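You operate a simulated robot arm through the tools that you are given. There is no shell and no other tool.

You are at the controls of a simulated robot arm. One attempt, no reset.

JOB
Wind up the cord and shut its blue toggle under the black cover.
Fine: three turns round the spool, pulled tight. Set down upright: blue toggle.

It is judged by the outcome, as a careful person would: the job done as asked, and still so three seconds after it is handed in. It fails if anything else is knocked over, pushed out of place, dropped, spilled or broken. A push-on lid holds only when it is set on centred and level and pressed home; a screw cap is set on level and turned clockwise until tight.

ROBOT AND FRAMES
A 7-joint arm with a fingered hand, fixed in place. Base frame: the origin is on the floor under the middle of its stand, x ahead of it, y to its left, z up; the work surface is at about z = 43. Units: cm, rad, N and s.
With the tool pointing down near the work surface it reaches from about 10 to 64 cm from the base axis. Its first joint turns from -1.204 to 3.002 rad. Payload 3.4 kg.
Tool frame: the origin (TCP) lies between the finger pads and is the grasp point; the fingertips stand 2.5 cm ahead of it; z points along the fingers, y is the line along which they close. The gripper opens to 8.8 cm; its body begins 2.9 cm behind the TCP. The gripper is a hand of 5 fingers: y runs from the thumb to the fingers, the wrist lies at [-1.3, -9.7, -16.2] in the tool frame, and closing takes about 1.5 s.
Orientation is that of the tool frame in the base frame, as a unit quaternion [x, y, z, w]. With the fingers straight down and the wrist toward the robot, the tool's x, y and z point along [0, 1, 0], [1, 0, 0] and [0, 0, -1] of the base frame.

CONTROLS
- The arm moves only by the tool nudge_tool. Its argument "commands" is a list of rows, each an object of numbers (a shift or turn left out is 0, a gripper value left out holds the last): "x", "y", "z": the shift along the tool's x, y, z in units of 25 mm (1.0 is 25 mm); "ax", "ay", "az": the turn, a rotation vector about the tool's x, y, z in units of 5 degrees (1.0 is 5 degrees). In form: [{"x": .., "y": .., "z": .., "ax": .., "ay": .., "az": ..}, ...]. A call has 1 to 20 rows; each row shifts and turns the commanded pose from where the row before left it, along the tool's axes as they then stand. "gripper" is the gripper command, from -1 (fully open) to 1 (shut), values between in proportion, set as the call begins (left out, the last holds). A call with a number of a shift or a turn outside -1 to 1 is refused whole. Rows are played at 5 a second. More than 5 cm and 0.15 rad between two rows, or a gripper value outside its range, and nothing of the call is played. A pose out of reach is approached as far as the arm can. The call stops where the force on the tool passes 40 N (or 10 N more than at its start, if that is more) or the arm is blocked; 0.2 s more then pass. Each finger travels about 15.3 cm/s and halts on what it meets, pressing with about 21 N; the grip force reading is that of the motor and also rises with nothing between the fingers. The clock runs only during rows and for 0.2 s after the last one: add rows that do not move to give the fingers time. It gives the time, the measured TCP pose, the force on the tool (base axes), the opening and the grip force at its end, in the units of the frame above (readings bear some noise), with the torque about the TCP (base axes, N m) and any sound that the robot's microphone picked up.
- Cameras (640 x 400 px; columns grow to the right, rows downward): "scene" is fixed at [39.9, 64.95, 131.68]; the picture's right is [-1.00, 0.05, 0.00], its down [0.03, 0.54, -0.84] and it looks along [-0.05, -0.84, -0.54] (base axes); focal length 366 px, centre (320, 200). "wrist" rides on the gripper at [5.9, -7.9, -10.5] in the tool frame; the picture's right is [-0.73, 0.32, -0.61], its down [-0.62, -0.68, 0.38] and it looks along [-0.29, 0.66, 0.70] (tool axes); focal length 234 px, centre (320, 200). There is no depth. A picture from a camera that has moved, and an enlarged one, comes with that camera's place and axes in the base frame and with its lens.
- camera(camera): a new picture of that camera. It takes no simulated time.
- slide_trunk(by): slides the trunk up (or, below 0, down) by that many cm; the arm rides with it, the base frame stays. It gives what a move gives, with no picture.
- move_fingers(index, middle, ring, little, thumb_bend, thumb_turn): sets how far each is bent, from 0 (flat) to 1 (curled in); at 0.3 the hand is open as for a grip, at 0.7 the pads meet at the TCP. One left out holds its place. A second passes; each finger stops where it meets its share of the squeeze, and holds until it gets a number again. A gripper value or a shape takes the hand back. It gives what a move gives, with no picture; readings hold the bend of each and the force on index, middle, ring, little, thumb and palm. thumb_turn goes from beside the hand (0) to across from the fingers (1), as for a grip.
- preshape(shape): the hand has 5 fingers and takes this shape, open, in about a second: jaw (thumb against the fingers, like two jaws); tri (thumb and two fingers); tip (a fingertip pinch); poke (one finger out to press); point (the index stretched); flat (the hand flat); cup (the hand cupped); fist (a fist). The gripper value then closes the fingers along that shape, each until it touches; the sizes above hold for jaw. It gives what a move gives, with no picture.
- enlarge(camera, box): a new picture of the part [left, top, right, bottom] of that camera's present view, enlarged. It takes no simulated time.
- finish_job(): hands the job in; it is judged then, once.

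Nothing tells you positions but the pictures and the camera data. Unless the task says otherwise, let go and move clear before handing in.

The tools are called after "Call:" by a JSON object that holds its "name" and its "arguments". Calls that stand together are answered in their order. nudge_tool: Moves the arm, as the interface text tells. Its arguments: {"type":"object","properties":{"commands":{"type":"array"},"gripper":{"type":"number"}},"required":["commands"]} The other tools are called the same way: slide_trunk (by) moves the trunk up or down; preshape (shape) gives the hand a shape; move_fingers (index, middle, ring, little, thumb_bend, thumb_turn) moves the fingers one by one; camera (camera) takes a picture; enlarge (camera, box) takes an enlarged picture of a part of a camera's view; finish_job () hands the job in.

At the start:

```text
t: 0.0
tcp_pos: [49.48, -23.05, 87.14]
tcp_rot: [0.707, 0.707, 0.0, 0.0]
ft_force: [-0.3, 0.5, 0.2]
ft_torque: [-0.01, -0.04, -0.02]
grip_width: 8.78
grip_force: 0.2
shape: jaw
bend: [0.3, 0.3, 0.3, 0.3, 0.3, 0.98]
finger forces: [0.1, 0.0, 0.0, 0.0, 0.0, 0.0]
trunk travel left (down, up): [-40.0, 54.0]
```

scene: 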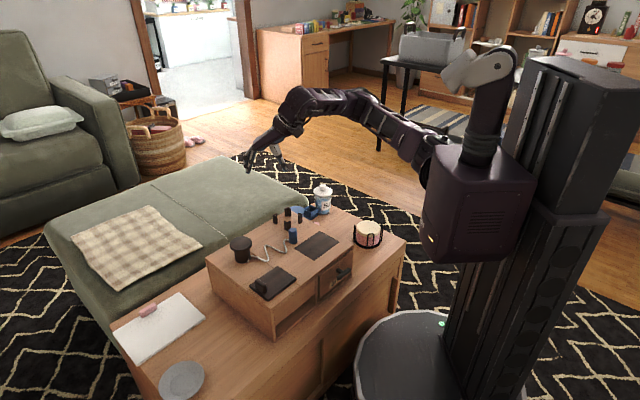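
wrist: 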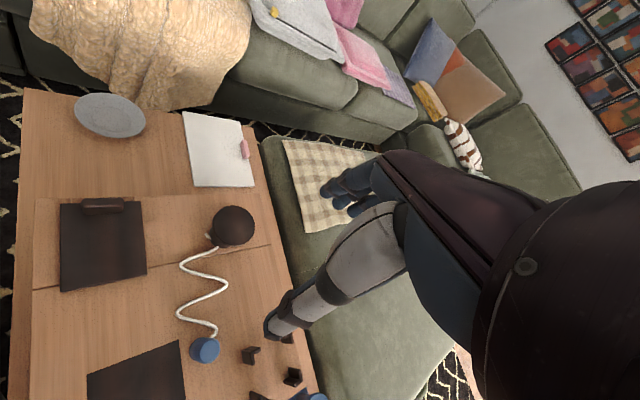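

I see a wooden desk with a raised section carrying a dark spool, a white cord ending in a blue toggle, and black covers. I'll look closer before moving.

Call:
{"name": "enlarge", "arguments": {"camera": "scene", "box": [200, 170, 400, 340]}}

Call:
{"name": "enlarge", "arguments": {"camera": "wrist", "box": [20, 180, 340, 400]}}

Call:
{"name": "enlarge", "arguments": {"camera": "scene", "box": [220, 200, 320, 310]}}

```text
2.35 times, centred on (300, 255) of scene
camera zoom: at [39.9, 64.95, 131.68], right [-1.0, 0.05, 0.0], down [0.03, 0.54, -0.84], along [-0.05, -0.84, -0.54], focal length 862 px, centre (367, 71)
```

zoom: 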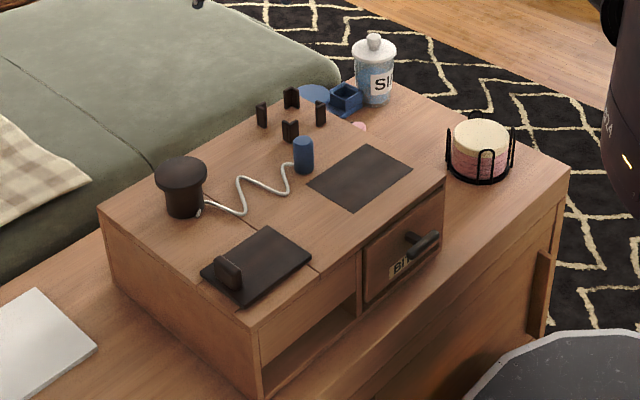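

```text
1.82 times, centred on (180, 290) of wrist
camera zoom: at [41.66, -17.3, 97.75], right [0.32, -0.73, 0.61], down [-0.68, -0.62, -0.38], along [0.66, -0.29, -0.7], focal length 426 px, centre (574, 36)
```

zoom: 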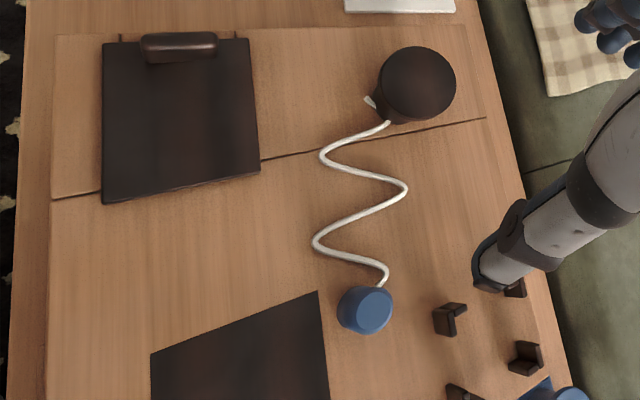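

```text
3.64 times, centred on (270, 255) of scene
camera zoom: at [39.9, 64.95, 131.68], right [-1.0, 0.05, 0.0], down [0.03, 0.54, -0.84], along [-0.05, -0.84, -0.54], focal length 1332 px, centre (502, 0)
```

zoom: 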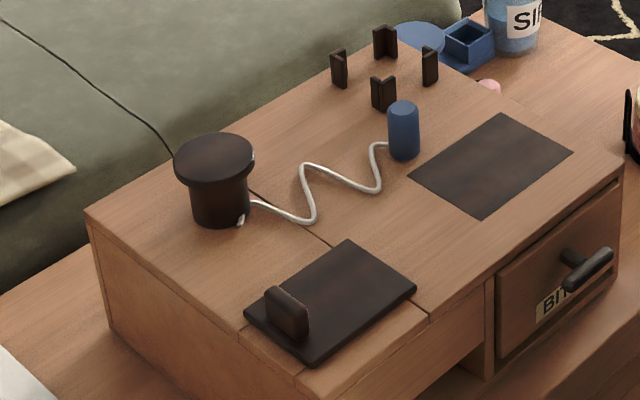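

The toggle stands on a raised cabinet top at roughly (43, -28, 55). The flanged spool is further +x, and a black slab with a grip lies at +y. I'll back off and tilt the hand so the wrist camera looks down on everything.

Call:
{"name": "nudge_tool", "arguments": {"commands": [{"y": -1, "x": 0.3}, {"y": -1, "x": 0.3}, {"y": -1, "x": 0.4}, {"y": -1, "x": 0.5}, {"y": -1, "x": 0.5}, {"y": -0.8}, {"ax": 1}, {"ax": 1}, {"ax": 1}, {"ax": 1}, {"ax": 1}, {"ax": 1}, {}]}}

Call:
{"name": "camera", "arguments": {"camera": "wrist"}}

Call:
{"name": "camera", "arguments": {"camera": "scene"}}

```text
t: 2.8
tcp_pos: [36.13, -18.33, 87.97]
tcp_rot: [0.683, 0.683, -0.184, -0.184]
ft_force: [-0.2, 0.1, -0.5]
ft_torque: [-0.04, -0.02, 0.0]
grip_width: 8.75
grip_force: 0.0
shape: jaw
bend: [0.3, 0.3, 0.3, 0.3, 0.3, 0.98]
finger forces: [0.0, 0.0, 0.0, 0.0, 0.0, 0.0]
out of reach, approached as far as the arm can: row 6
trunk travel left (down, up): [-40.0, 54.0]
```

```text
taken
camera wrist: at [34.61, -12.48, 101.05], right [0.58, -0.73, 0.36], down [-0.78, -0.62, 0.01], along [0.22, -0.29, -0.93], focal length 234 px, centre (320, 200)
```

wrist: 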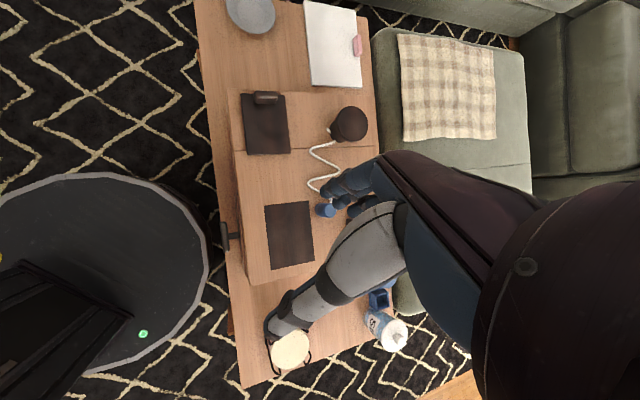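

```text
taken
```

scene: 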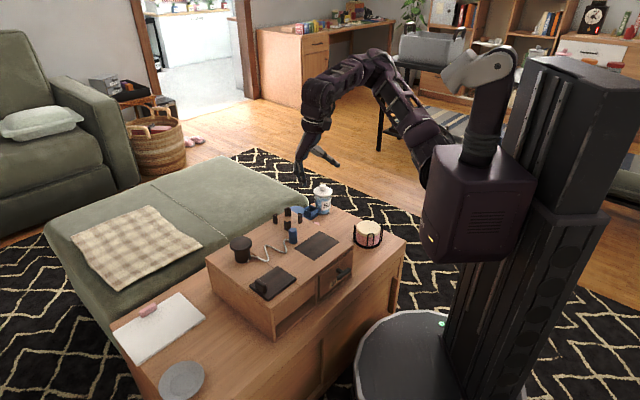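

Call:
{"name": "enlarge", "arguments": {"camera": "wrist", "box": [220, 80, 400, 200]}}

Call:
{"name": "enlarge", "arguments": {"camera": "wrist", "box": [230, 180, 350, 290]}}

Call:
{"name": "enlarge", "arguments": {"camera": "scene", "box": [225, 225, 305, 285]}}

Call:
{"name": "enlarge", "arguments": {"camera": "scene", "box": [265, 195, 365, 265]}}

Call:
{"name": "enlarge", "arguments": {"camera": "scene", "box": [255, 260, 375, 345]}}

```text
3.33 times, centred on (310, 140) of wrist
camera zoom: at [34.61, -12.48, 101.05], right [0.58, -0.73, 0.36], down [-0.78, -0.62, 0.01], along [0.22, -0.29, -0.93], focal length 781 px, centre (353, 400)
```

zoom: 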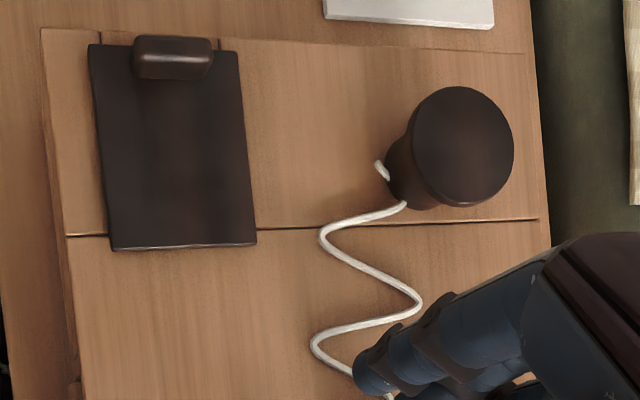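

```text
3.64 times, centred on (290, 235) of wrist
camera zoom: at [34.61, -12.48, 101.05], right [0.58, -0.73, 0.36], down [-0.78, -0.62, 0.01], along [0.22, -0.29, -0.93], focal length 852 px, centre (429, 73)
```

zoom: 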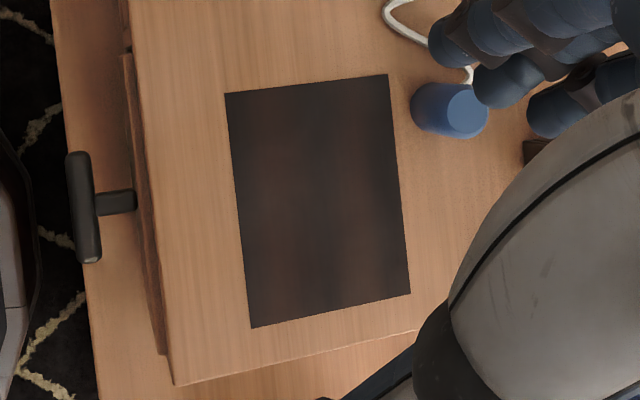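

```text
6.67 times, centred on (265, 255) of scene
camera zoom: at [39.9, 64.95, 131.68], right [-1.0, 0.05, 0.0], down [0.03, 0.54, -0.84], along [-0.05, -0.84, -0.54], focal length 2442 px, centre (687, -167)
```

zoom: 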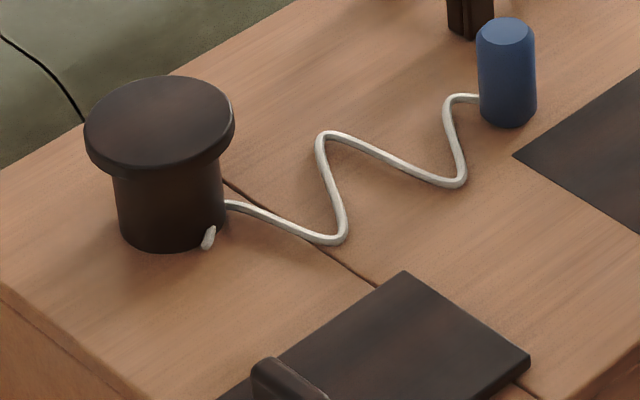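

```text
5.71 times, centred on (315, 230) of scene
camera zoom: at [39.9, 64.95, 131.68], right [-1.0, 0.05, 0.0], down [0.03, 0.54, -0.84], along [-0.05, -0.84, -0.54], focal length 2094 px, centre (349, 29)
```

zoom: 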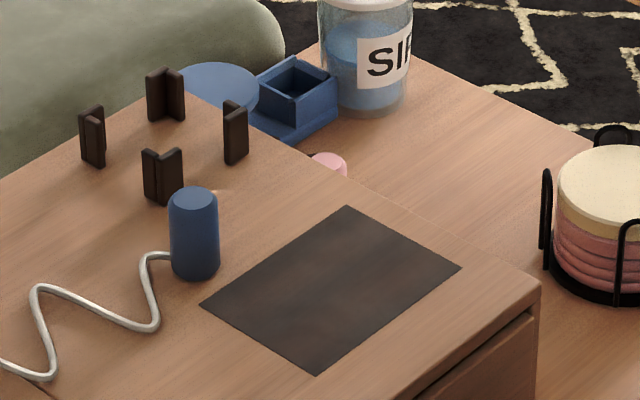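

```text
4.71 times, centred on (315, 302) of scene
camera zoom: at [39.9, 64.95, 131.68], right [-1.0, 0.05, 0.0], down [0.03, 0.54, -0.84], along [-0.05, -0.84, -0.54], focal length 1724 px, centre (344, -282)
```

zoom: 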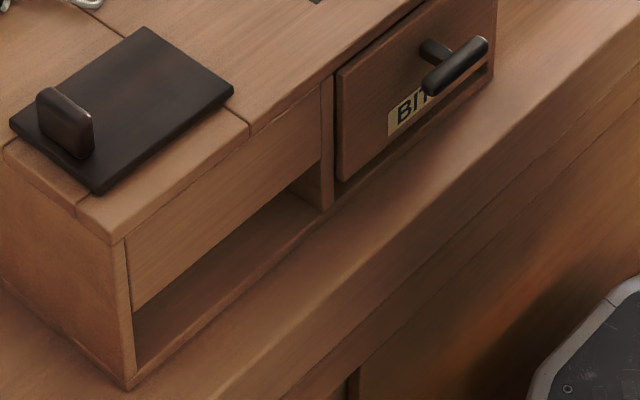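

The cabinet top is at about z 56.4 and turned 45° to the base. The toggle is near (43.5, -27.7) and about 4.8 tall. The spool is near (58.5, -20.5), with a 6.7 flange on a 4.7 body. The cover is about 8 x 11, centred near (49, -9), with a grip bar at its far end. I'll bring the wrist camera closer to the cover.

Call:
{"name": "nudge_tool", "arguments": {"commands": [{"x": 0.953, "y": 0.813, "z": 0.607}, {"x": 0.953, "y": 0.813, "z": 0.607}, {"x": 0.953, "y": 0.813, "z": 0.607}, {"x": 0.953, "y": 0.813, "z": 0.607}, {"x": 0.953, "y": 0.813, "z": 0.607}, {"x": 0.953, "y": 0.813, "z": 0.607}, {}]}}

Call:
{"name": "camera", "arguments": {"camera": "wrist"}}

Call:
{"name": "camera", "arguments": {"camera": "scene"}}

```text
t: 4.4
tcp_pos: [42.35, -3.98, 73.85]
tcp_rot: [0.683, 0.683, -0.183, -0.182]
ft_force: [-0.4, 0.3, 0.5]
ft_torque: [-0.03, -0.01, -0.04]
grip_width: 8.78
grip_force: 0.0
shape: jaw
bend: [0.3, 0.3, 0.3, 0.3, 0.3, 0.98]
finger forces: [0.0, 0.0, 0.1, 0.0, 0.1, 0.0]
trunk travel left (down, up): [-40.0, 54.0]
```

```text
taken
camera wrist: at [40.59, 1.87, 87.09], right [0.58, -0.73, 0.36], down [-0.78, -0.62, 0.01], along [0.22, -0.29, -0.93], focal length 234 px, centre (320, 200)
```

wrist: 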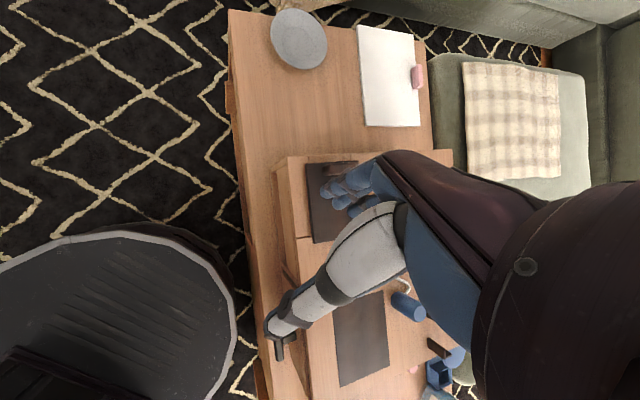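

```text
taken
```

scene: 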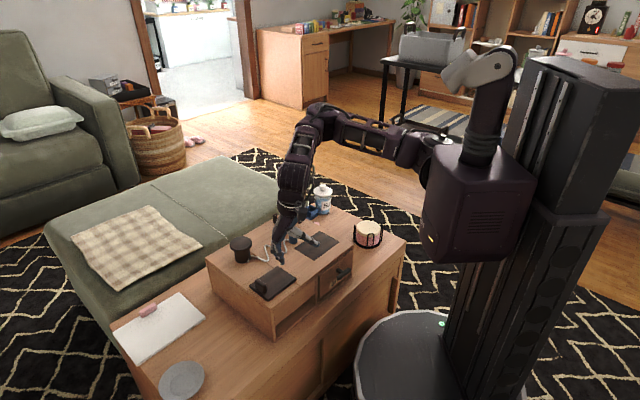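

My hand blocks the view, so the cover has to sit in the left half of the picture. I'll shift so the camera is almost directly above it.

Call:
{"name": "nudge_tool", "arguments": {"commands": [{"x": -0.92, "y": 0.656, "z": -0.208}, {"x": -0.92, "y": 0.656, "z": -0.208}, {"x": -0.92, "y": 0.656, "z": -0.208}, {"x": -0.92, "y": 0.656, "z": -0.208}, {"x": -0.92, "y": 0.656, "z": -0.208}, {}]}}

Call:
{"name": "camera", "arguments": {"camera": "wrist"}}

Call:
{"name": "enlarge", "arguments": {"camera": "wrist", "box": [120, 60, 340, 260]}}

```text
t: 5.8
tcp_pos: [50.49, -15.58, 72.16]
tcp_rot: [0.683, 0.683, -0.183, -0.183]
ft_force: [-0.7, 0.4, -0.2]
ft_torque: [0.01, 0.02, 0.02]
grip_width: 8.79
grip_force: 0.0
shape: jaw
bend: [0.3, 0.3, 0.3, 0.3, 0.3, 0.98]
finger forces: [0.0, 0.1, 0.1, 0.1, 0.0, 0.0]
trunk travel left (down, up): [-40.0, 54.0]
```

```text
taken
camera wrist: at [48.92, -9.72, 85.18], right [0.58, -0.73, 0.36], down [-0.78, -0.62, 0.01], along [0.22, -0.29, -0.93], focal length 234 px, centre (320, 200)
```

wrist: 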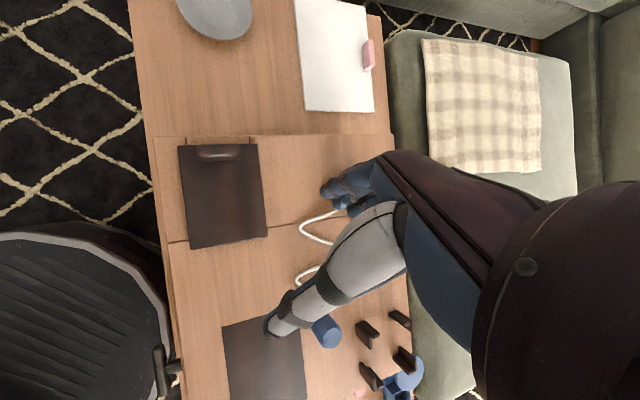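

```text
2.00 times, centred on (230, 160) of wrist
camera zoom: at [48.92, -9.72, 85.18], right [0.58, -0.73, 0.36], down [-0.78, -0.62, 0.01], along [0.22, -0.29, -0.93], focal length 468 px, centre (500, 280)
```

zoom: 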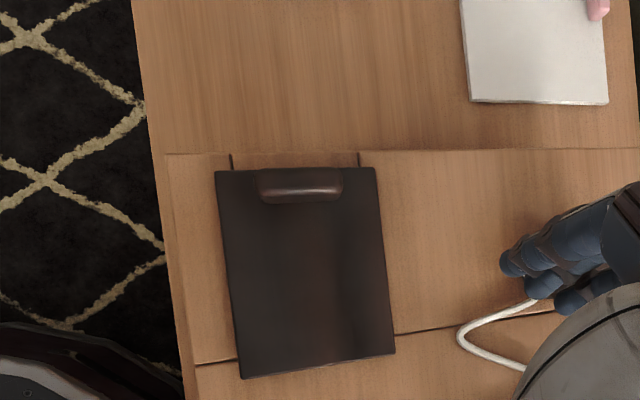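

Call:
{"name": "enlarge", "arguments": {"camera": "wrist", "box": [165, 125, 285, 200]}}

Call:
{"name": "enlarge", "arguments": {"camera": "wrist", "box": [165, 190, 285, 265]}}

Call:
{"name": "enlarge", "arguments": {"camera": "scene", "box": [240, 255, 310, 310]}}

```text
5.33 times, centred on (225, 162) of wrist
camera zoom: at [48.92, -9.72, 85.18], right [0.58, -0.73, 0.36], down [-0.78, -0.62, 0.01], along [0.22, -0.29, -0.93], focal length 1249 px, centre (827, 400)
```

zoom: 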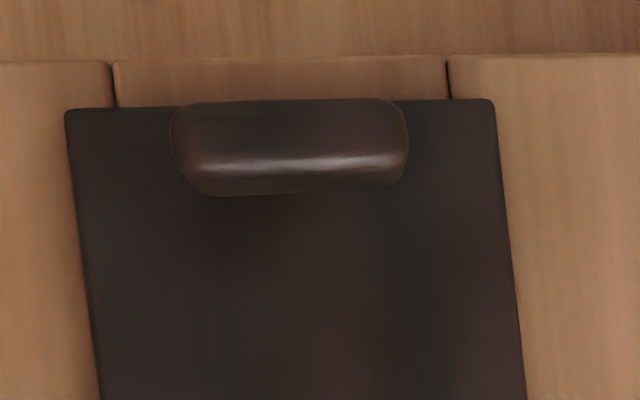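

```text
5.33 times, centred on (225, 228) of wrist
camera zoom: at [48.92, -9.72, 85.18], right [0.58, -0.73, 0.36], down [-0.78, -0.62, 0.01], along [0.22, -0.29, -0.93], focal length 1249 px, centre (827, 53)
```

zoom: 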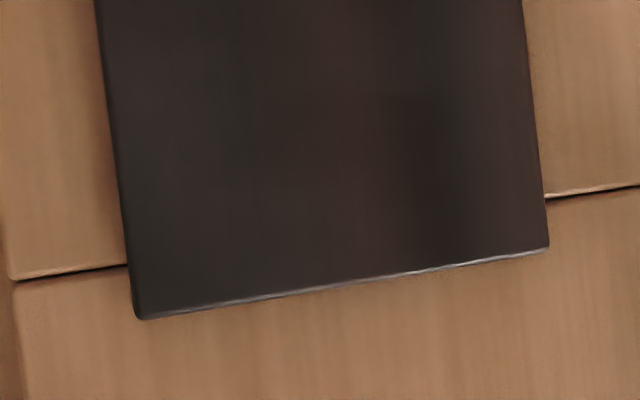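

```text
7.27 times, centred on (275, 282) of scene
camera zoom: at [39.9, 64.95, 131.68], right [-1.0, 0.05, 0.0], down [0.03, 0.54, -0.84], along [-0.05, -0.84, -0.54], focal length 2665 px, centre (647, -400)
```

zoom: 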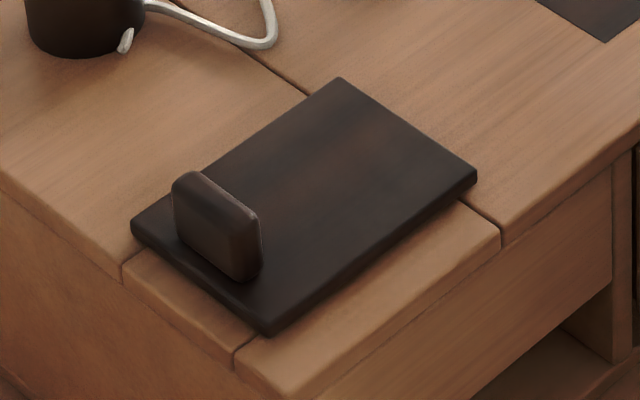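

The cover rests on the rim of a pit about 9 x 6.5, overlapping it roughly 0.9 all round. No hinge is visible. Next I'll look closely at the spool, the cord and the toggle.

Call:
{"name": "enlarge", "arguments": {"camera": "scene", "box": [226, 232, 266, 266]}}

Call:
{"name": "enlarge", "arguments": {"camera": "scene", "box": [270, 205, 325, 250]}}

Call:
{"name": "enlarge", "arguments": {"camera": "wrist", "box": [280, 290, 440, 400]}}

```text
11.76 times, centred on (246, 249) of scene
camera zoom: at [39.9, 64.95, 131.68], right [-1.0, 0.05, 0.0], down [0.03, 0.54, -0.84], along [-0.05, -0.84, -0.54], focal length 4310 px, centre (1191, -376)
```

zoom: 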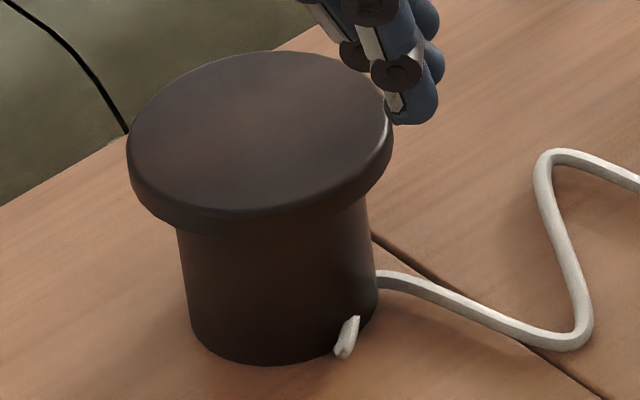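

```text
8.89 times, centred on (298, 228) of scene
camera zoom: at [39.9, 64.95, 131.68], right [-1.0, 0.05, 0.0], down [0.03, 0.54, -0.84], along [-0.05, -0.84, -0.54], focal length 3257 px, centre (520, -44)
```

zoom: 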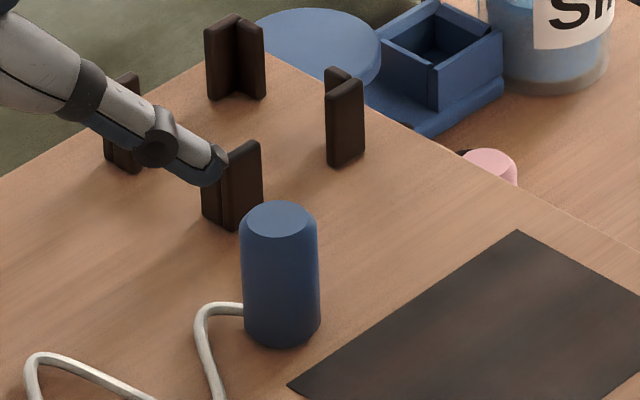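

```text
3.64 times, centred on (360, 345) of wrist
camera zoom: at [48.92, -9.72, 85.18], right [0.58, -0.73, 0.36], down [-0.78, -0.62, 0.01], along [0.22, -0.29, -0.93], focal length 852 px, centre (174, -327)
```

zoom: 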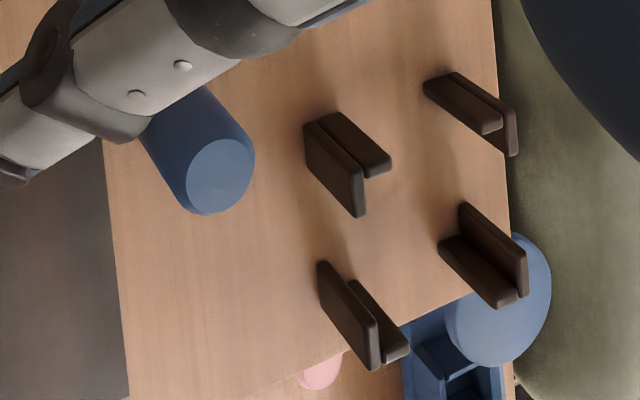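

The spool has one top flange and a stub of cord coming out of its body, and the toggle stands upright. I'll open the pit first. That means levelling the hand, turning it 45° to line up with the cabinet, and hovering over the grip bar near (52, -6, 60).

Call:
{"name": "nudge_tool", "arguments": {"commands": [{"ax": -1}, {"ax": -1}, {"ax": -1}, {"ax": -1}, {"ax": -1}, {"ax": -1}, {"az": -1}, {"az": -1}, {"az": -1}, {"az": -1}, {"az": -1}, {"az": -1}, {"az": -1}, {"az": -1}, {"az": -1}, {"x": 0.555, "y": 0.78, "z": 0.4}, {"x": 0.555, "y": 0.78, "z": 0.4}, {"x": 0.555, "y": 0.78, "z": 0.4}, {"x": 0.555, "y": 0.78, "z": 0.4}, {}]}}

Call:
{"name": "camera", "arguments": {"camera": "wrist"}}

Call:
{"name": "enlarge", "arguments": {"camera": "scene", "box": [200, 150, 360, 310]}}

```text
t: 10.0
tcp_pos: [52.14, -6.1, 68.1]
tcp_rot: [0.383, 0.924, 0.0, 0.001]
ft_force: [-0.3, 0.2, -0.2]
ft_torque: [0.01, 0.02, 0.03]
grip_width: 8.78
grip_force: 0.1
shape: jaw
bend: [0.3, 0.3, 0.3, 0.3, 0.3, 0.98]
finger forces: [0.1, 0.0, 0.0, 0.1, 0.0, 0.0]
trunk travel left (down, up): [-40.0, 54.0]
```

```text
taken
camera wrist: at [42.43, -7.59, 78.69], right [0.74, -0.29, 0.61], down [-0.04, -0.92, -0.38], along [0.67, 0.26, -0.7], focal length 234 px, centre (320, 200)
```

wrist: 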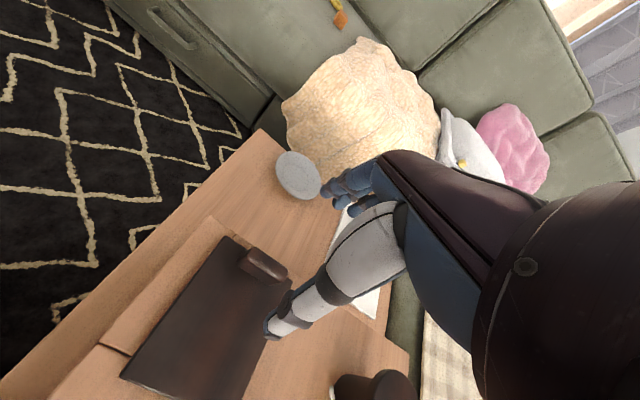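

```text
2.50 times, centred on (280, 230) of scene
camera zoom: at [39.9, 64.95, 131.68], right [-1.0, 0.05, 0.0], down [0.03, 0.54, -0.84], along [-0.05, -0.84, -0.54], focal length 916 px, centre (420, 125)
```

zoom: 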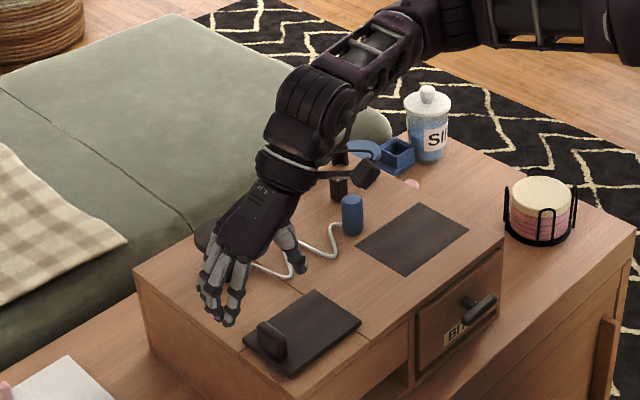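

The hand hovers at z 68 with the bar centred between thumb and fingers, as predicted. I'll come down to about z 63 and check.

Call:
{"name": "nudge_tool", "arguments": {"commands": [{"z": 0.5}, {"z": 0.5}, {"z": 0.5}, {"z": 0.5}, {}]}}

Call:
{"name": "enlarge", "arguments": {"camera": "wrist", "box": [140, 150, 400, 400]}}

Call:
{"name": "enlarge", "arguments": {"camera": "scene", "box": [220, 200, 320, 300]}}

```text
t: 11.2
tcp_pos: [52.17, -6.02, 63.03]
tcp_rot: [0.382, 0.924, 0.0, 0.0]
ft_force: [-0.2, -0.5, 0.1]
ft_torque: [-0.01, 0.02, 0.0]
grip_width: 8.78
grip_force: 0.0
shape: jaw
bend: [0.3, 0.3, 0.3, 0.3, 0.3, 0.98]
finger forces: [0.0, 0.0, 0.0, 0.0, 0.0, 0.0]
trunk travel left (down, up): [-40.0, 54.0]
```

```text
1.60 times, centred on (270, 275) of wrist
camera zoom: at [42.43, -7.6, 73.66], right [0.74, -0.29, 0.61], down [-0.04, -0.92, -0.38], along [0.67, 0.26, -0.7], focal length 375 px, centre (400, 80)
```

zoom: 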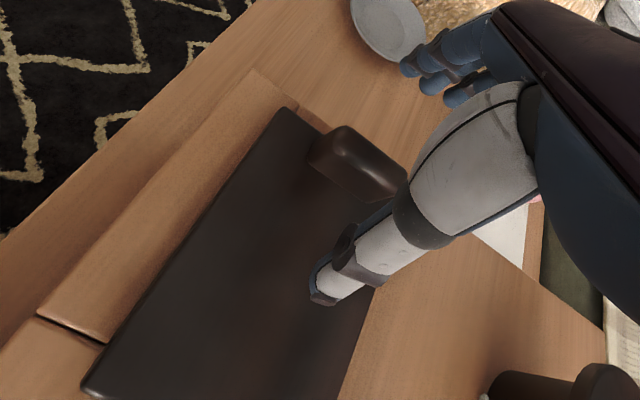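

```text
4.00 times, centred on (270, 250) of scene
camera zoom: at [39.9, 64.95, 131.68], right [-1.0, 0.05, 0.0], down [0.03, 0.54, -0.84], along [-0.05, -0.84, -0.54], focal length 1466 px, centre (520, 0)
```

zoom: 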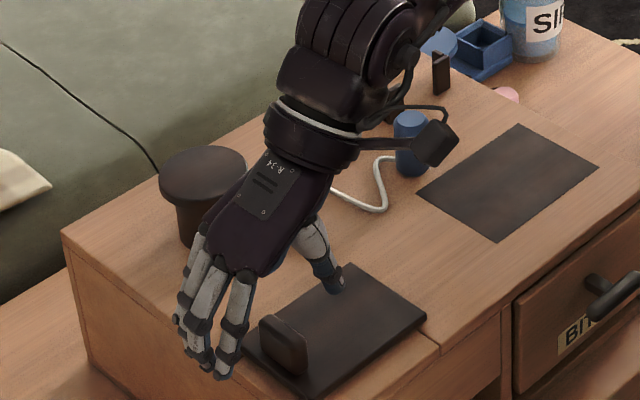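

The bar lies squarely between the thumb and the fingers. I'll lower to about z 60.4.

Call:
{"name": "nudge_tool", "arguments": {"commands": [{"z": 0.35}, {"z": 0.35}, {"z": 0.35}, {}]}}

Call:
{"name": "enlarge", "arguments": {"camera": "scene", "box": [235, 240, 305, 300]}}

Call:
{"name": "enlarge", "arguments": {"camera": "wrist", "box": [140, 150, 400, 400]}}

```text
t: 12.2
tcp_pos: [52.33, -6.17, 60.39]
tcp_rot: [0.382, 0.924, 0.0, 0.001]
ft_force: [0.6, 0.1, 0.5]
ft_torque: [0.01, 0.03, 0.0]
grip_width: 8.79
grip_force: 0.1
shape: jaw
bend: [0.3, 0.3, 0.3, 0.3, 0.3, 0.98]
finger forces: [0.0, 0.1, 0.0, 0.1, 0.0, 0.1]
trunk travel left (down, up): [-40.0, 54.0]
```

```text
6.67 times, centred on (270, 270) of scene
camera zoom: at [39.9, 64.95, 131.68], right [-1.0, 0.05, 0.0], down [0.03, 0.54, -0.84], along [-0.05, -0.84, -0.54], focal length 2442 px, centre (653, -267)
```

zoom: 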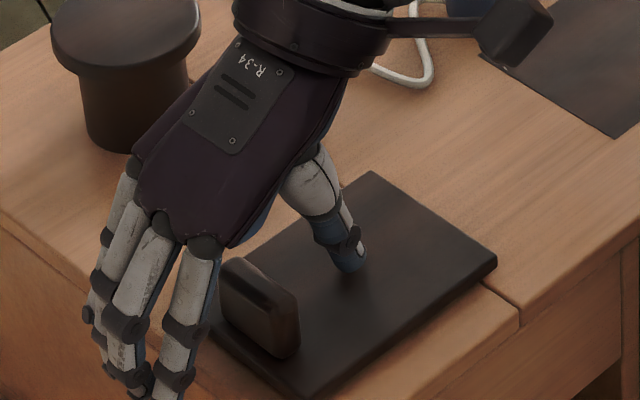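

```text
1.60 times, centred on (270, 275) of wrist
camera zoom: at [42.43, -7.6, 70.99], right [0.74, -0.29, 0.61], down [-0.04, -0.92, -0.38], along [0.67, 0.26, -0.7], focal length 375 px, centre (400, 80)
```

zoom: 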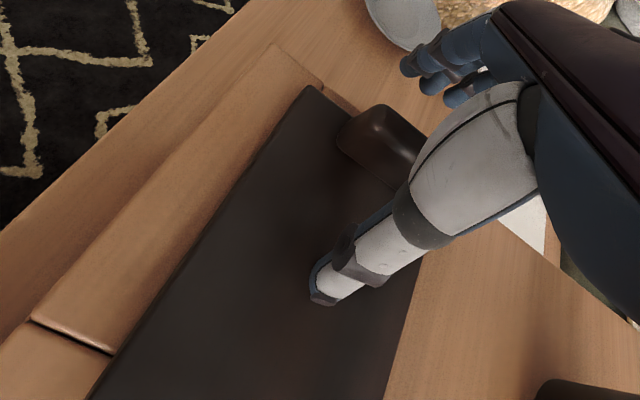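

The index finger lines up with the bar but the other fingers sit beyond its end, so I'll shift about 0.9 cm along the bar. Then I'll close, giving the fingers time to settle.

Call:
{"name": "nudge_tool", "arguments": {"commands": [{"x": 0.36}, {}]}}

Call:
{"name": "nudge_tool", "arguments": {"commands": [{}, {}, {}, {}, {}, {}, {}, {}, {}], "gripper": 1}}

Call:
{"name": "enlarge", "arguments": {"camera": "scene", "box": [235, 240, 305, 300]}}

Call:
{"name": "enlarge", "arguments": {"camera": "wrist", "box": [140, 150, 400, 400]}}

```text
t: 12.8
tcp_pos: [51.59, -5.52, 60.37]
tcp_rot: [0.382, 0.924, 0.0, 0.0]
ft_force: [1.2, 0.1, -0.7]
ft_torque: [0.0, 0.01, -0.05]
grip_width: 8.77
grip_force: 0.1
shape: jaw
bend: [0.3, 0.3, 0.3, 0.3, 0.3, 0.98]
finger forces: [0.1, 0.1, 0.0, 0.1, 0.0, 0.1]
trunk travel left (down, up): [-40.0, 54.0]
```

```text
t: 14.8
tcp_pos: [51.62, -5.43, 60.53]
tcp_rot: [0.383, 0.924, 0.0, 0.001]
ft_force: [1.1, -0.9, 9.0]
ft_torque: [-0.1, 0.02, 0.06]
grip_width: 1.11
grip_force: 20.6
shape: jaw
bend: [0.7, 0.7, 0.7, 0.7, 0.72, 1.0]
finger forces: [9.8, 8.7, 1.3, 0.1, 21.6, 0.0]
trunk travel left (down, up): [-40.0, 54.0]
```

```text
6.67 times, centred on (270, 270) of scene
camera zoom: at [39.9, 64.95, 131.68], right [-1.0, 0.05, 0.0], down [0.03, 0.54, -0.84], along [-0.05, -0.84, -0.54], focal length 2442 px, centre (653, -267)
```

zoom: 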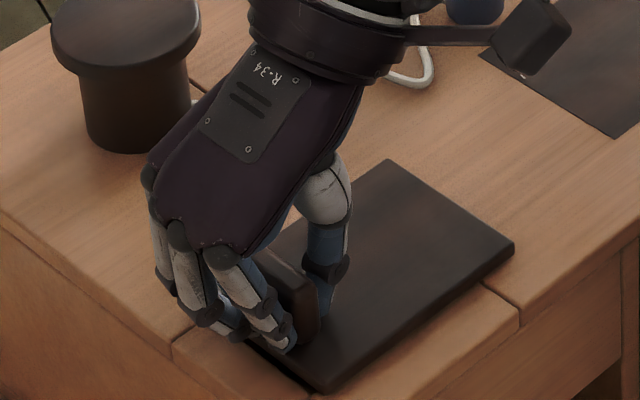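

```text
1.60 times, centred on (270, 275) of wrist
camera zoom: at [41.76, -6.96, 71.09], right [0.74, -0.29, 0.61], down [-0.04, -0.92, -0.38], along [0.67, 0.26, -0.69], focal length 375 px, centre (400, 80)
```

zoom: 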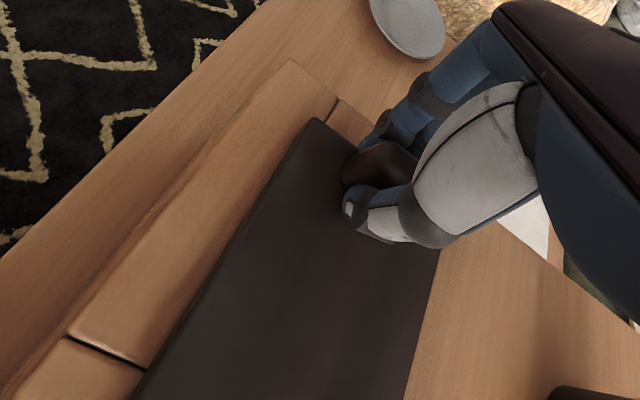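

The bar is gripped at width 1.11, and the loose plate slid about 1 cm toward the seam as the fingers centred on it, so it isn't hinged. The hand is pressing down with about 9 N, so I'll ease up slightly and slide the cover along the cabinet to open the pit.

Call:
{"name": "nudge_tool", "arguments": {"commands": [{"z": -0.1}, {}]}}

Call:
{"name": "nudge_tool", "arguments": {"commands": [{"y": -0.3}, {"y": -0.3}, {}]}}

Call:
{"name": "enlarge", "arguments": {"camera": "scene", "box": [235, 240, 305, 300]}}

```text
t: 15.4
tcp_pos: [51.59, -5.51, 60.61]
tcp_rot: [0.383, 0.924, -0.001, -0.002]
ft_force: [-0.4, -0.5, -0.2]
ft_torque: [-0.01, -0.03, 0.05]
grip_width: 1.11
grip_force: 21.3
shape: jaw
bend: [0.7, 0.7, 0.7, 0.7, 0.72, 1.0]
finger forces: [9.3, 6.5, 1.4, 0.0, 17.5, 0.0]
trunk travel left (down, up): [-40.0, 54.0]
```

```text
t: 16.2
tcp_pos: [50.53, -6.48, 60.55]
tcp_rot: [0.383, 0.924, 0.0, -0.001]
ft_force: [-2.9, 2.2, 0.6]
ft_torque: [0.08, -0.04, 0.0]
grip_width: 1.08
grip_force: 21.0
shape: jaw
bend: [0.7, 0.7, 0.7, 0.7, 0.72, 1.0]
finger forces: [8.8, 6.3, 1.5, 0.1, 16.6, 0.1]
trunk travel left (down, up): [-40.0, 54.0]
```

```text
6.67 times, centred on (270, 270) of scene
camera zoom: at [39.9, 64.95, 131.68], right [-1.0, 0.05, 0.0], down [0.03, 0.54, -0.84], along [-0.05, -0.84, -0.54], focal length 2442 px, centre (653, -267)
```

zoom: 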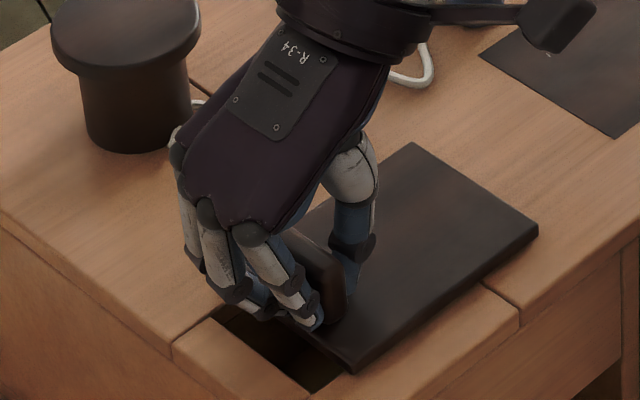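

The cover slides freely and the pit is appearing underneath. I'll keep sliding until it is fully uncovered.

Call:
{"name": "nudge_tool", "arguments": {"commands": [{"y": -0.4}, {"y": -0.4}, {"y": -0.4}, {"y": -0.4}, {"y": -0.4}, {}]}}

Call:
{"name": "enlarge", "arguments": {"camera": "scene", "box": [220, 200, 320, 300]}}

```text
t: 17.6
tcp_pos: [47.1, -10.03, 60.59]
tcp_rot: [0.383, 0.924, -0.001, 0.0]
ft_force: [-1.6, 1.7, -0.7]
ft_torque: [0.13, -0.06, 0.03]
grip_width: 1.08
grip_force: 20.8
shape: jaw
bend: [0.7, 0.7, 0.7, 0.7, 0.72, 1.0]
finger forces: [8.7, 6.3, 1.6, 0.1, 16.3, 0.0]
trunk travel left (down, up): [-40.0, 54.0]
```

```text
4.00 times, centred on (270, 250) of scene
camera zoom: at [39.9, 64.95, 131.68], right [-1.0, 0.05, 0.0], down [0.03, 0.54, -0.84], along [-0.05, -0.84, -0.54], focal length 1466 px, centre (520, 0)
```

zoom: 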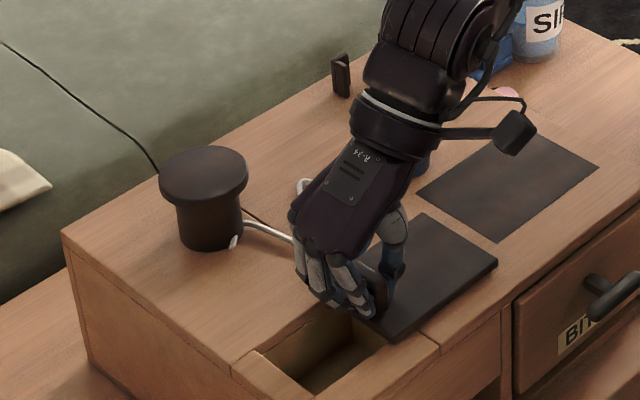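

The pit is about half open and there has been no contact with the cord. I'll carry on another 5 cm.

Call:
{"name": "nudge_tool", "arguments": {"commands": [{"y": -0.4}, {"y": -0.4}, {"y": -0.4}, {"y": -0.4}, {"y": -0.4}, {}]}}

Call:
{"name": "enlarge", "arguments": {"camera": "scene", "box": [220, 200, 320, 300]}}

Call:
{"name": "camera", "arguments": {"camera": "wrist"}}

```text
t: 19.0
tcp_pos: [43.63, -13.44, 60.7]
tcp_rot: [0.382, 0.924, 0.0, -0.001]
ft_force: [5.6, 11.4, 1.1]
ft_torque: [0.26, -0.25, 0.14]
grip_width: 0.91
grip_force: 21.2
shape: jaw
bend: [0.7, 0.7, 0.7, 0.7, 0.73, 1.0]
finger forces: [12.4, 10.5, 4.2, 0.0, 14.4, 0.0]
trunk travel left (down, up): [-40.0, 54.0]
```

```text
4.00 times, centred on (270, 250) of scene
camera zoom: at [39.9, 64.95, 131.68], right [-1.0, 0.05, 0.0], down [0.03, 0.54, -0.84], along [-0.05, -0.84, -0.54], focal length 1466 px, centre (520, 0)
```

zoom: 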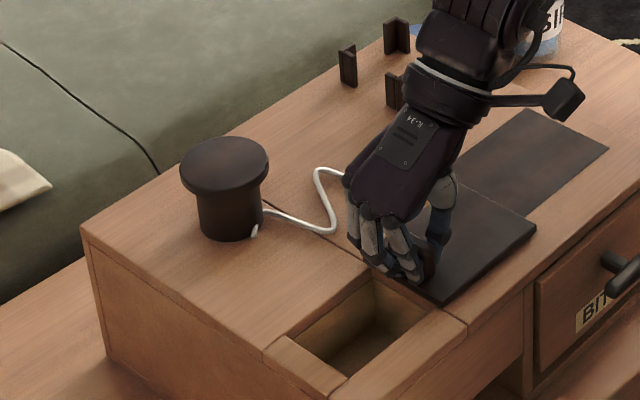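

```text
taken
camera wrist: at [33.76, -14.95, 71.31], right [0.74, -0.28, 0.61], down [-0.04, -0.92, -0.38], along [0.67, 0.26, -0.7], focal length 234 px, centre (320, 200)
```

wrist: 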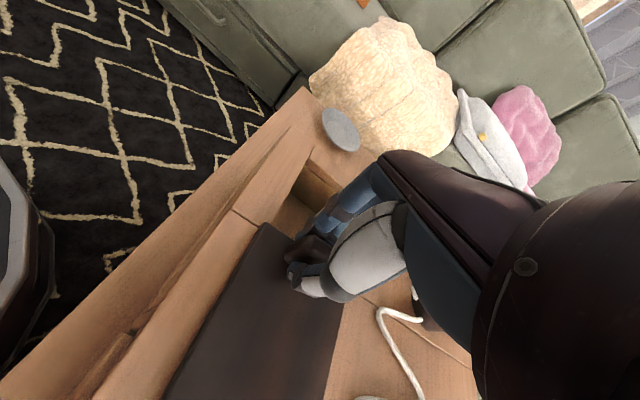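

The box and spool appear to have shifted slightly in that last move, and the tool felt about 12 N. I'm stopping to check what moved before doing anything else.

Call:
{"name": "camera", "arguments": {"camera": "scene"}}

Call:
{"name": "enlarge", "arguments": {"camera": "scene", "box": [200, 170, 400, 340]}}

Call:
{"name": "enlarge", "arguments": {"camera": "wrist", "box": [60, 180, 460, 400]}}

```text
taken
```

scene: 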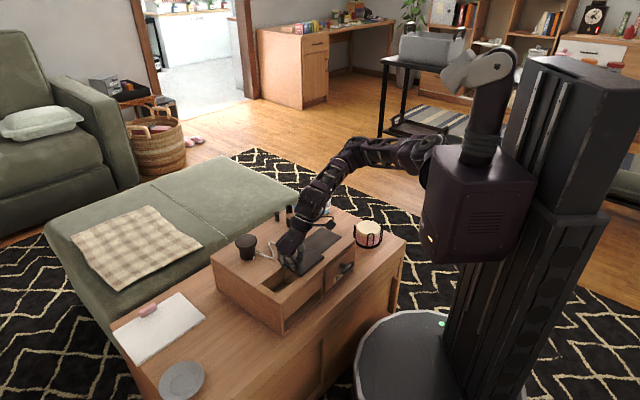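

```text
2.35 times, centred on (300, 255) of scene
camera zoom: at [39.9, 64.95, 131.68], right [-1.0, 0.05, 0.0], down [0.03, 0.54, -0.84], along [-0.05, -0.84, -0.54], focal length 862 px, centre (367, 71)
```

zoom: 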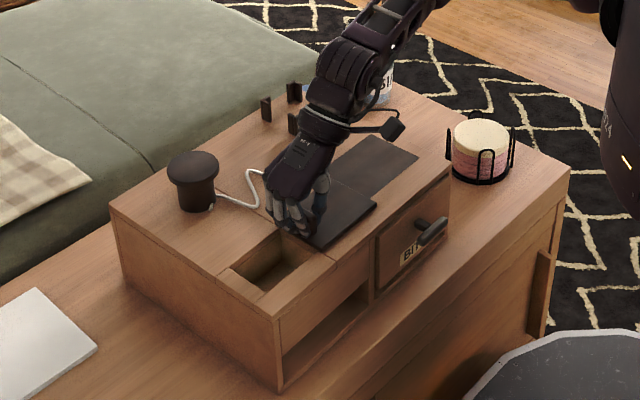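

```text
1.60 times, centred on (260, 290) of wrist
camera zoom: at [33.76, -14.95, 71.31], right [0.74, -0.28, 0.61], down [-0.04, -0.92, -0.38], along [0.67, 0.26, -0.7], focal length 375 px, centre (416, 56)
```

zoom: 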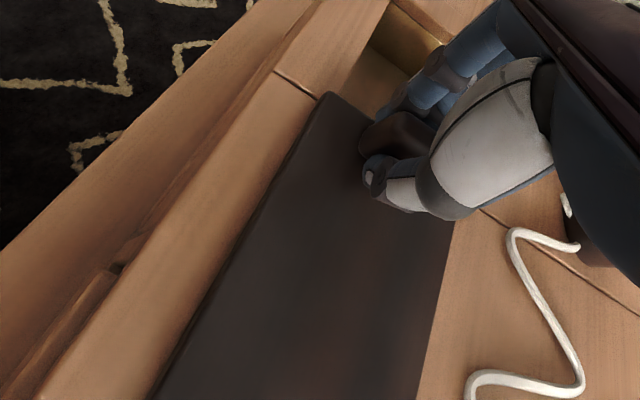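

The whole cabinet slid and rotated slightly on the desk, by about 1.5 cm, because the cover's leading edge butted against the dark raised mat. The desk and everything else look unmoved. The pit is nearly all open, so I'll back the cover off the mat, let go and rise, then push the cabinet back into place.

Call:
{"name": "nudge_tool", "arguments": {"commands": [{"y": 0.12}, {}]}}

Call:
{"name": "nudge_tool", "arguments": {"commands": [{}, {}, {}, {}, {}, {}, {}], "gripper": -0.3}}

Call:
{"name": "nudge_tool", "arguments": {"commands": [{"z": -0.3}, {"z": -0.6}, {"z": -0.8}, {"z": -0.8}, {"z": -0.8}, {}], "gripper": -0.3}}

Call:
{"name": "camera", "arguments": {"camera": "wrist"}}

Call:
{"name": "enlarge", "arguments": {"camera": "scene", "box": [200, 170, 400, 340]}}

```text
t: 19.6
tcp_pos: [43.6, -13.47, 60.77]
tcp_rot: [0.384, 0.924, -0.001, 0.0]
ft_force: [0.8, 4.7, -0.4]
ft_torque: [0.12, -0.07, 0.08]
grip_width: 0.94
grip_force: 21.2
shape: jaw
bend: [0.7, 0.7, 0.7, 0.7, 0.73, 1.0]
finger forces: [10.4, 8.6, 2.6, 0.0, 17.2, 0.0]
trunk travel left (down, up): [-40.0, 54.0]
```

```text
t: 21.2
tcp_pos: [43.56, -13.34, 60.79]
tcp_rot: [0.383, 0.924, 0.001, 0.0]
ft_force: [0.9, 0.3, -0.7]
ft_torque: [0.01, -0.01, -0.01]
grip_width: 5.71
grip_force: 0.1
shape: jaw
bend: [0.28, 0.39, 0.36, 0.36, 0.62, 1.0]
finger forces: [0.1, 0.0, 0.0, 0.0, 0.0, 0.0]
trunk travel left (down, up): [-40.0, 54.0]
```

```text
t: 22.6
tcp_pos: [43.63, -13.42, 69.03]
tcp_rot: [0.382, 0.924, 0.001, -0.001]
ft_force: [-0.1, -0.4, -0.1]
ft_torque: [0.03, 0.02, -0.01]
grip_width: 5.7
grip_force: 0.0
shape: jaw
bend: [0.28, 0.39, 0.36, 0.36, 0.62, 1.0]
finger forces: [0.0, 0.0, 0.0, 0.1, 0.0, 0.0]
trunk travel left (down, up): [-40.0, 54.0]
```

```text
taken
camera wrist: at [33.91, -14.86, 79.58], right [0.74, -0.29, 0.61], down [-0.04, -0.92, -0.38], along [0.67, 0.26, -0.7], focal length 234 px, centre (320, 200)
```

wrist: 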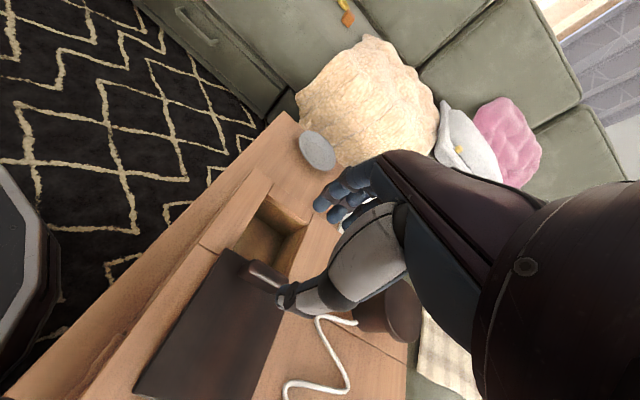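

```text
2.35 times, centred on (300, 255) of scene
camera zoom: at [39.9, 64.95, 131.68], right [-1.0, 0.05, 0.0], down [0.03, 0.54, -0.84], along [-0.05, -0.84, -0.54], focal length 862 px, centre (367, 71)
```

zoom: 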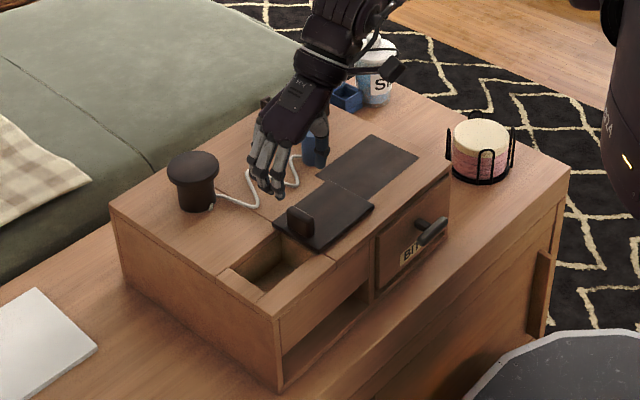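

The cover is resting flat just short of the mat. I'll re-take the same crops as at the start to measure exactly how the cabinet moved.

Call:
{"name": "enlarge", "arguments": {"camera": "scene", "box": [265, 195, 365, 265]}}

Call:
{"name": "enlarge", "arguments": {"camera": "scene", "box": [225, 225, 305, 285]}}

Call:
{"name": "enlarge", "arguments": {"camera": "scene", "box": [255, 260, 375, 345]}}

Call:
{"name": "enlarge", "arguments": {"camera": "scene", "box": [220, 200, 320, 310]}}

```text
5.71 times, centred on (315, 230) of scene
camera zoom: at [39.9, 64.95, 131.68], right [-1.0, 0.05, 0.0], down [0.03, 0.54, -0.84], along [-0.05, -0.84, -0.54], focal length 2094 px, centre (349, 29)
```

zoom: 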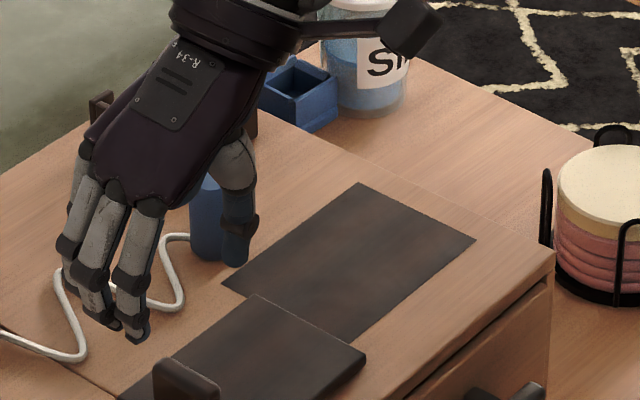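

```text
6.67 times, centred on (265, 255) of scene
camera zoom: at [39.9, 64.95, 131.68], right [-1.0, 0.05, 0.0], down [0.03, 0.54, -0.84], along [-0.05, -0.84, -0.54], focal length 2442 px, centre (687, -167)
```

zoom: 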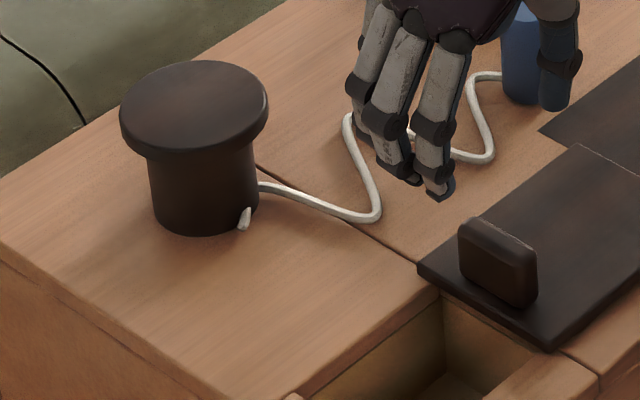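

```text
4.71 times, centred on (315, 302) of scene
camera zoom: at [39.9, 64.95, 131.68], right [-1.0, 0.05, 0.0], down [0.03, 0.54, -0.84], along [-0.05, -0.84, -0.54], focal length 1724 px, centre (344, -282)
```

zoom: 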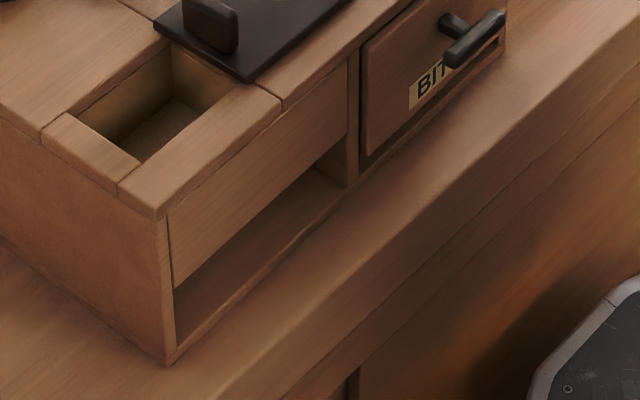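

```text
3.64 times, centred on (270, 255) of scene
camera zoom: at [39.9, 64.95, 131.68], right [-1.0, 0.05, 0.0], down [0.03, 0.54, -0.84], along [-0.05, -0.84, -0.54], focal length 1332 px, centre (502, 0)
```

zoom: 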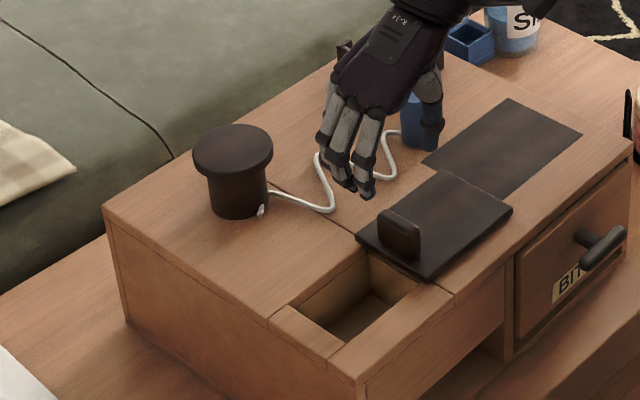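

The cabinet has shifted about 2 cm toward the robot and turned about 3°. I'll push it back at the end, so one correction covers anything else that happens in between. Now I'll form a three-finger grip and yaw the hand radially for the toggle.

Call:
{"name": "nudge_tool", "arguments": {"commands": [{"z": -0.8}, {"z": -0.4}, {"az": 1}, {"az": 1}, {"az": 1}, {"az": 1}, {"az": 1}, {"az": 1}, {"az": 1}, {"az": 1}, {"az": 1}, {"az": 1}, {"az": 1}, {"az": 1}, {"az": 1}, {}]}}

Call:
{"name": "preshape", "arguments": {"shape": "tri"}}

Call:
{"name": "camera", "arguments": {"camera": "wrist"}}

Call:
{"name": "enlarge", "arguments": {"camera": "scene", "box": [200, 170, 400, 340]}}

```text
t: 26.0
tcp_pos: [43.74, -13.48, 72.01]
tcp_rot: [0.819, 0.573, 0.0, 0.0]
ft_force: [0.5, -0.1, 0.0]
ft_torque: [0.01, 0.02, 0.0]
grip_width: 5.7
grip_force: 0.0
shape: jaw
bend: [0.28, 0.39, 0.35, 0.36, 0.62, 1.0]
finger forces: [0.0, 0.0, 0.0, 0.0, 0.0, 0.0]
trunk travel left (down, up): [-40.0, 54.0]
```

```text
t: 26.9
tcp_pos: [43.75, -13.36, 71.99]
tcp_rot: [0.819, 0.574, 0.0, 0.0]
ft_force: [0.5, 0.2, 0.5]
ft_torque: [0.01, -0.03, 0.04]
grip_width: 8.78
grip_force: 0.1
shape: tri
bend: [0.3, 0.3, 0.99, 0.99, 0.3, 0.98]
finger forces: [0.0, 0.0, 0.0, 0.0, 0.1, 0.0]
trunk travel left (down, up): [-40.0, 54.0]
```

```text
taken
camera wrist: at [38.24, -5.23, 82.53], right [0.05, -0.79, 0.61], down [-0.85, -0.35, -0.38], along [0.52, -0.5, -0.7], focal length 234 px, centre (320, 200)
```

wrist: 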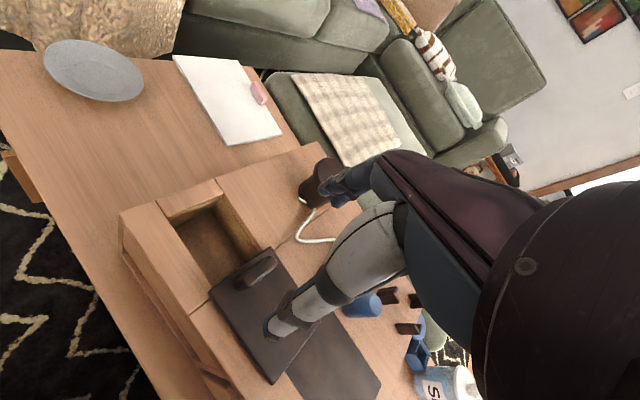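

```text
2.35 times, centred on (300, 255) of scene
camera zoom: at [39.9, 64.95, 131.68], right [-1.0, 0.05, 0.0], down [0.03, 0.54, -0.84], along [-0.05, -0.84, -0.54], focal length 862 px, centre (367, 71)
```

zoom: 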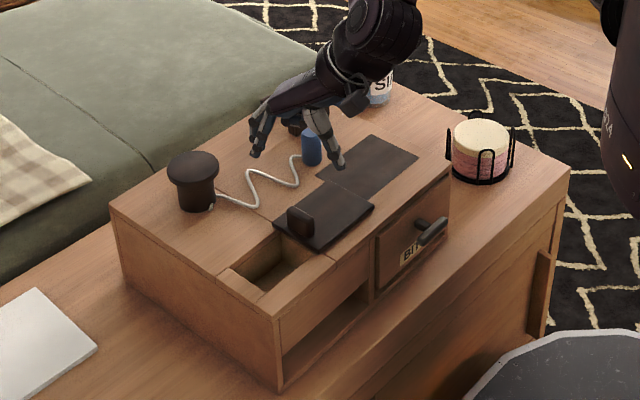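

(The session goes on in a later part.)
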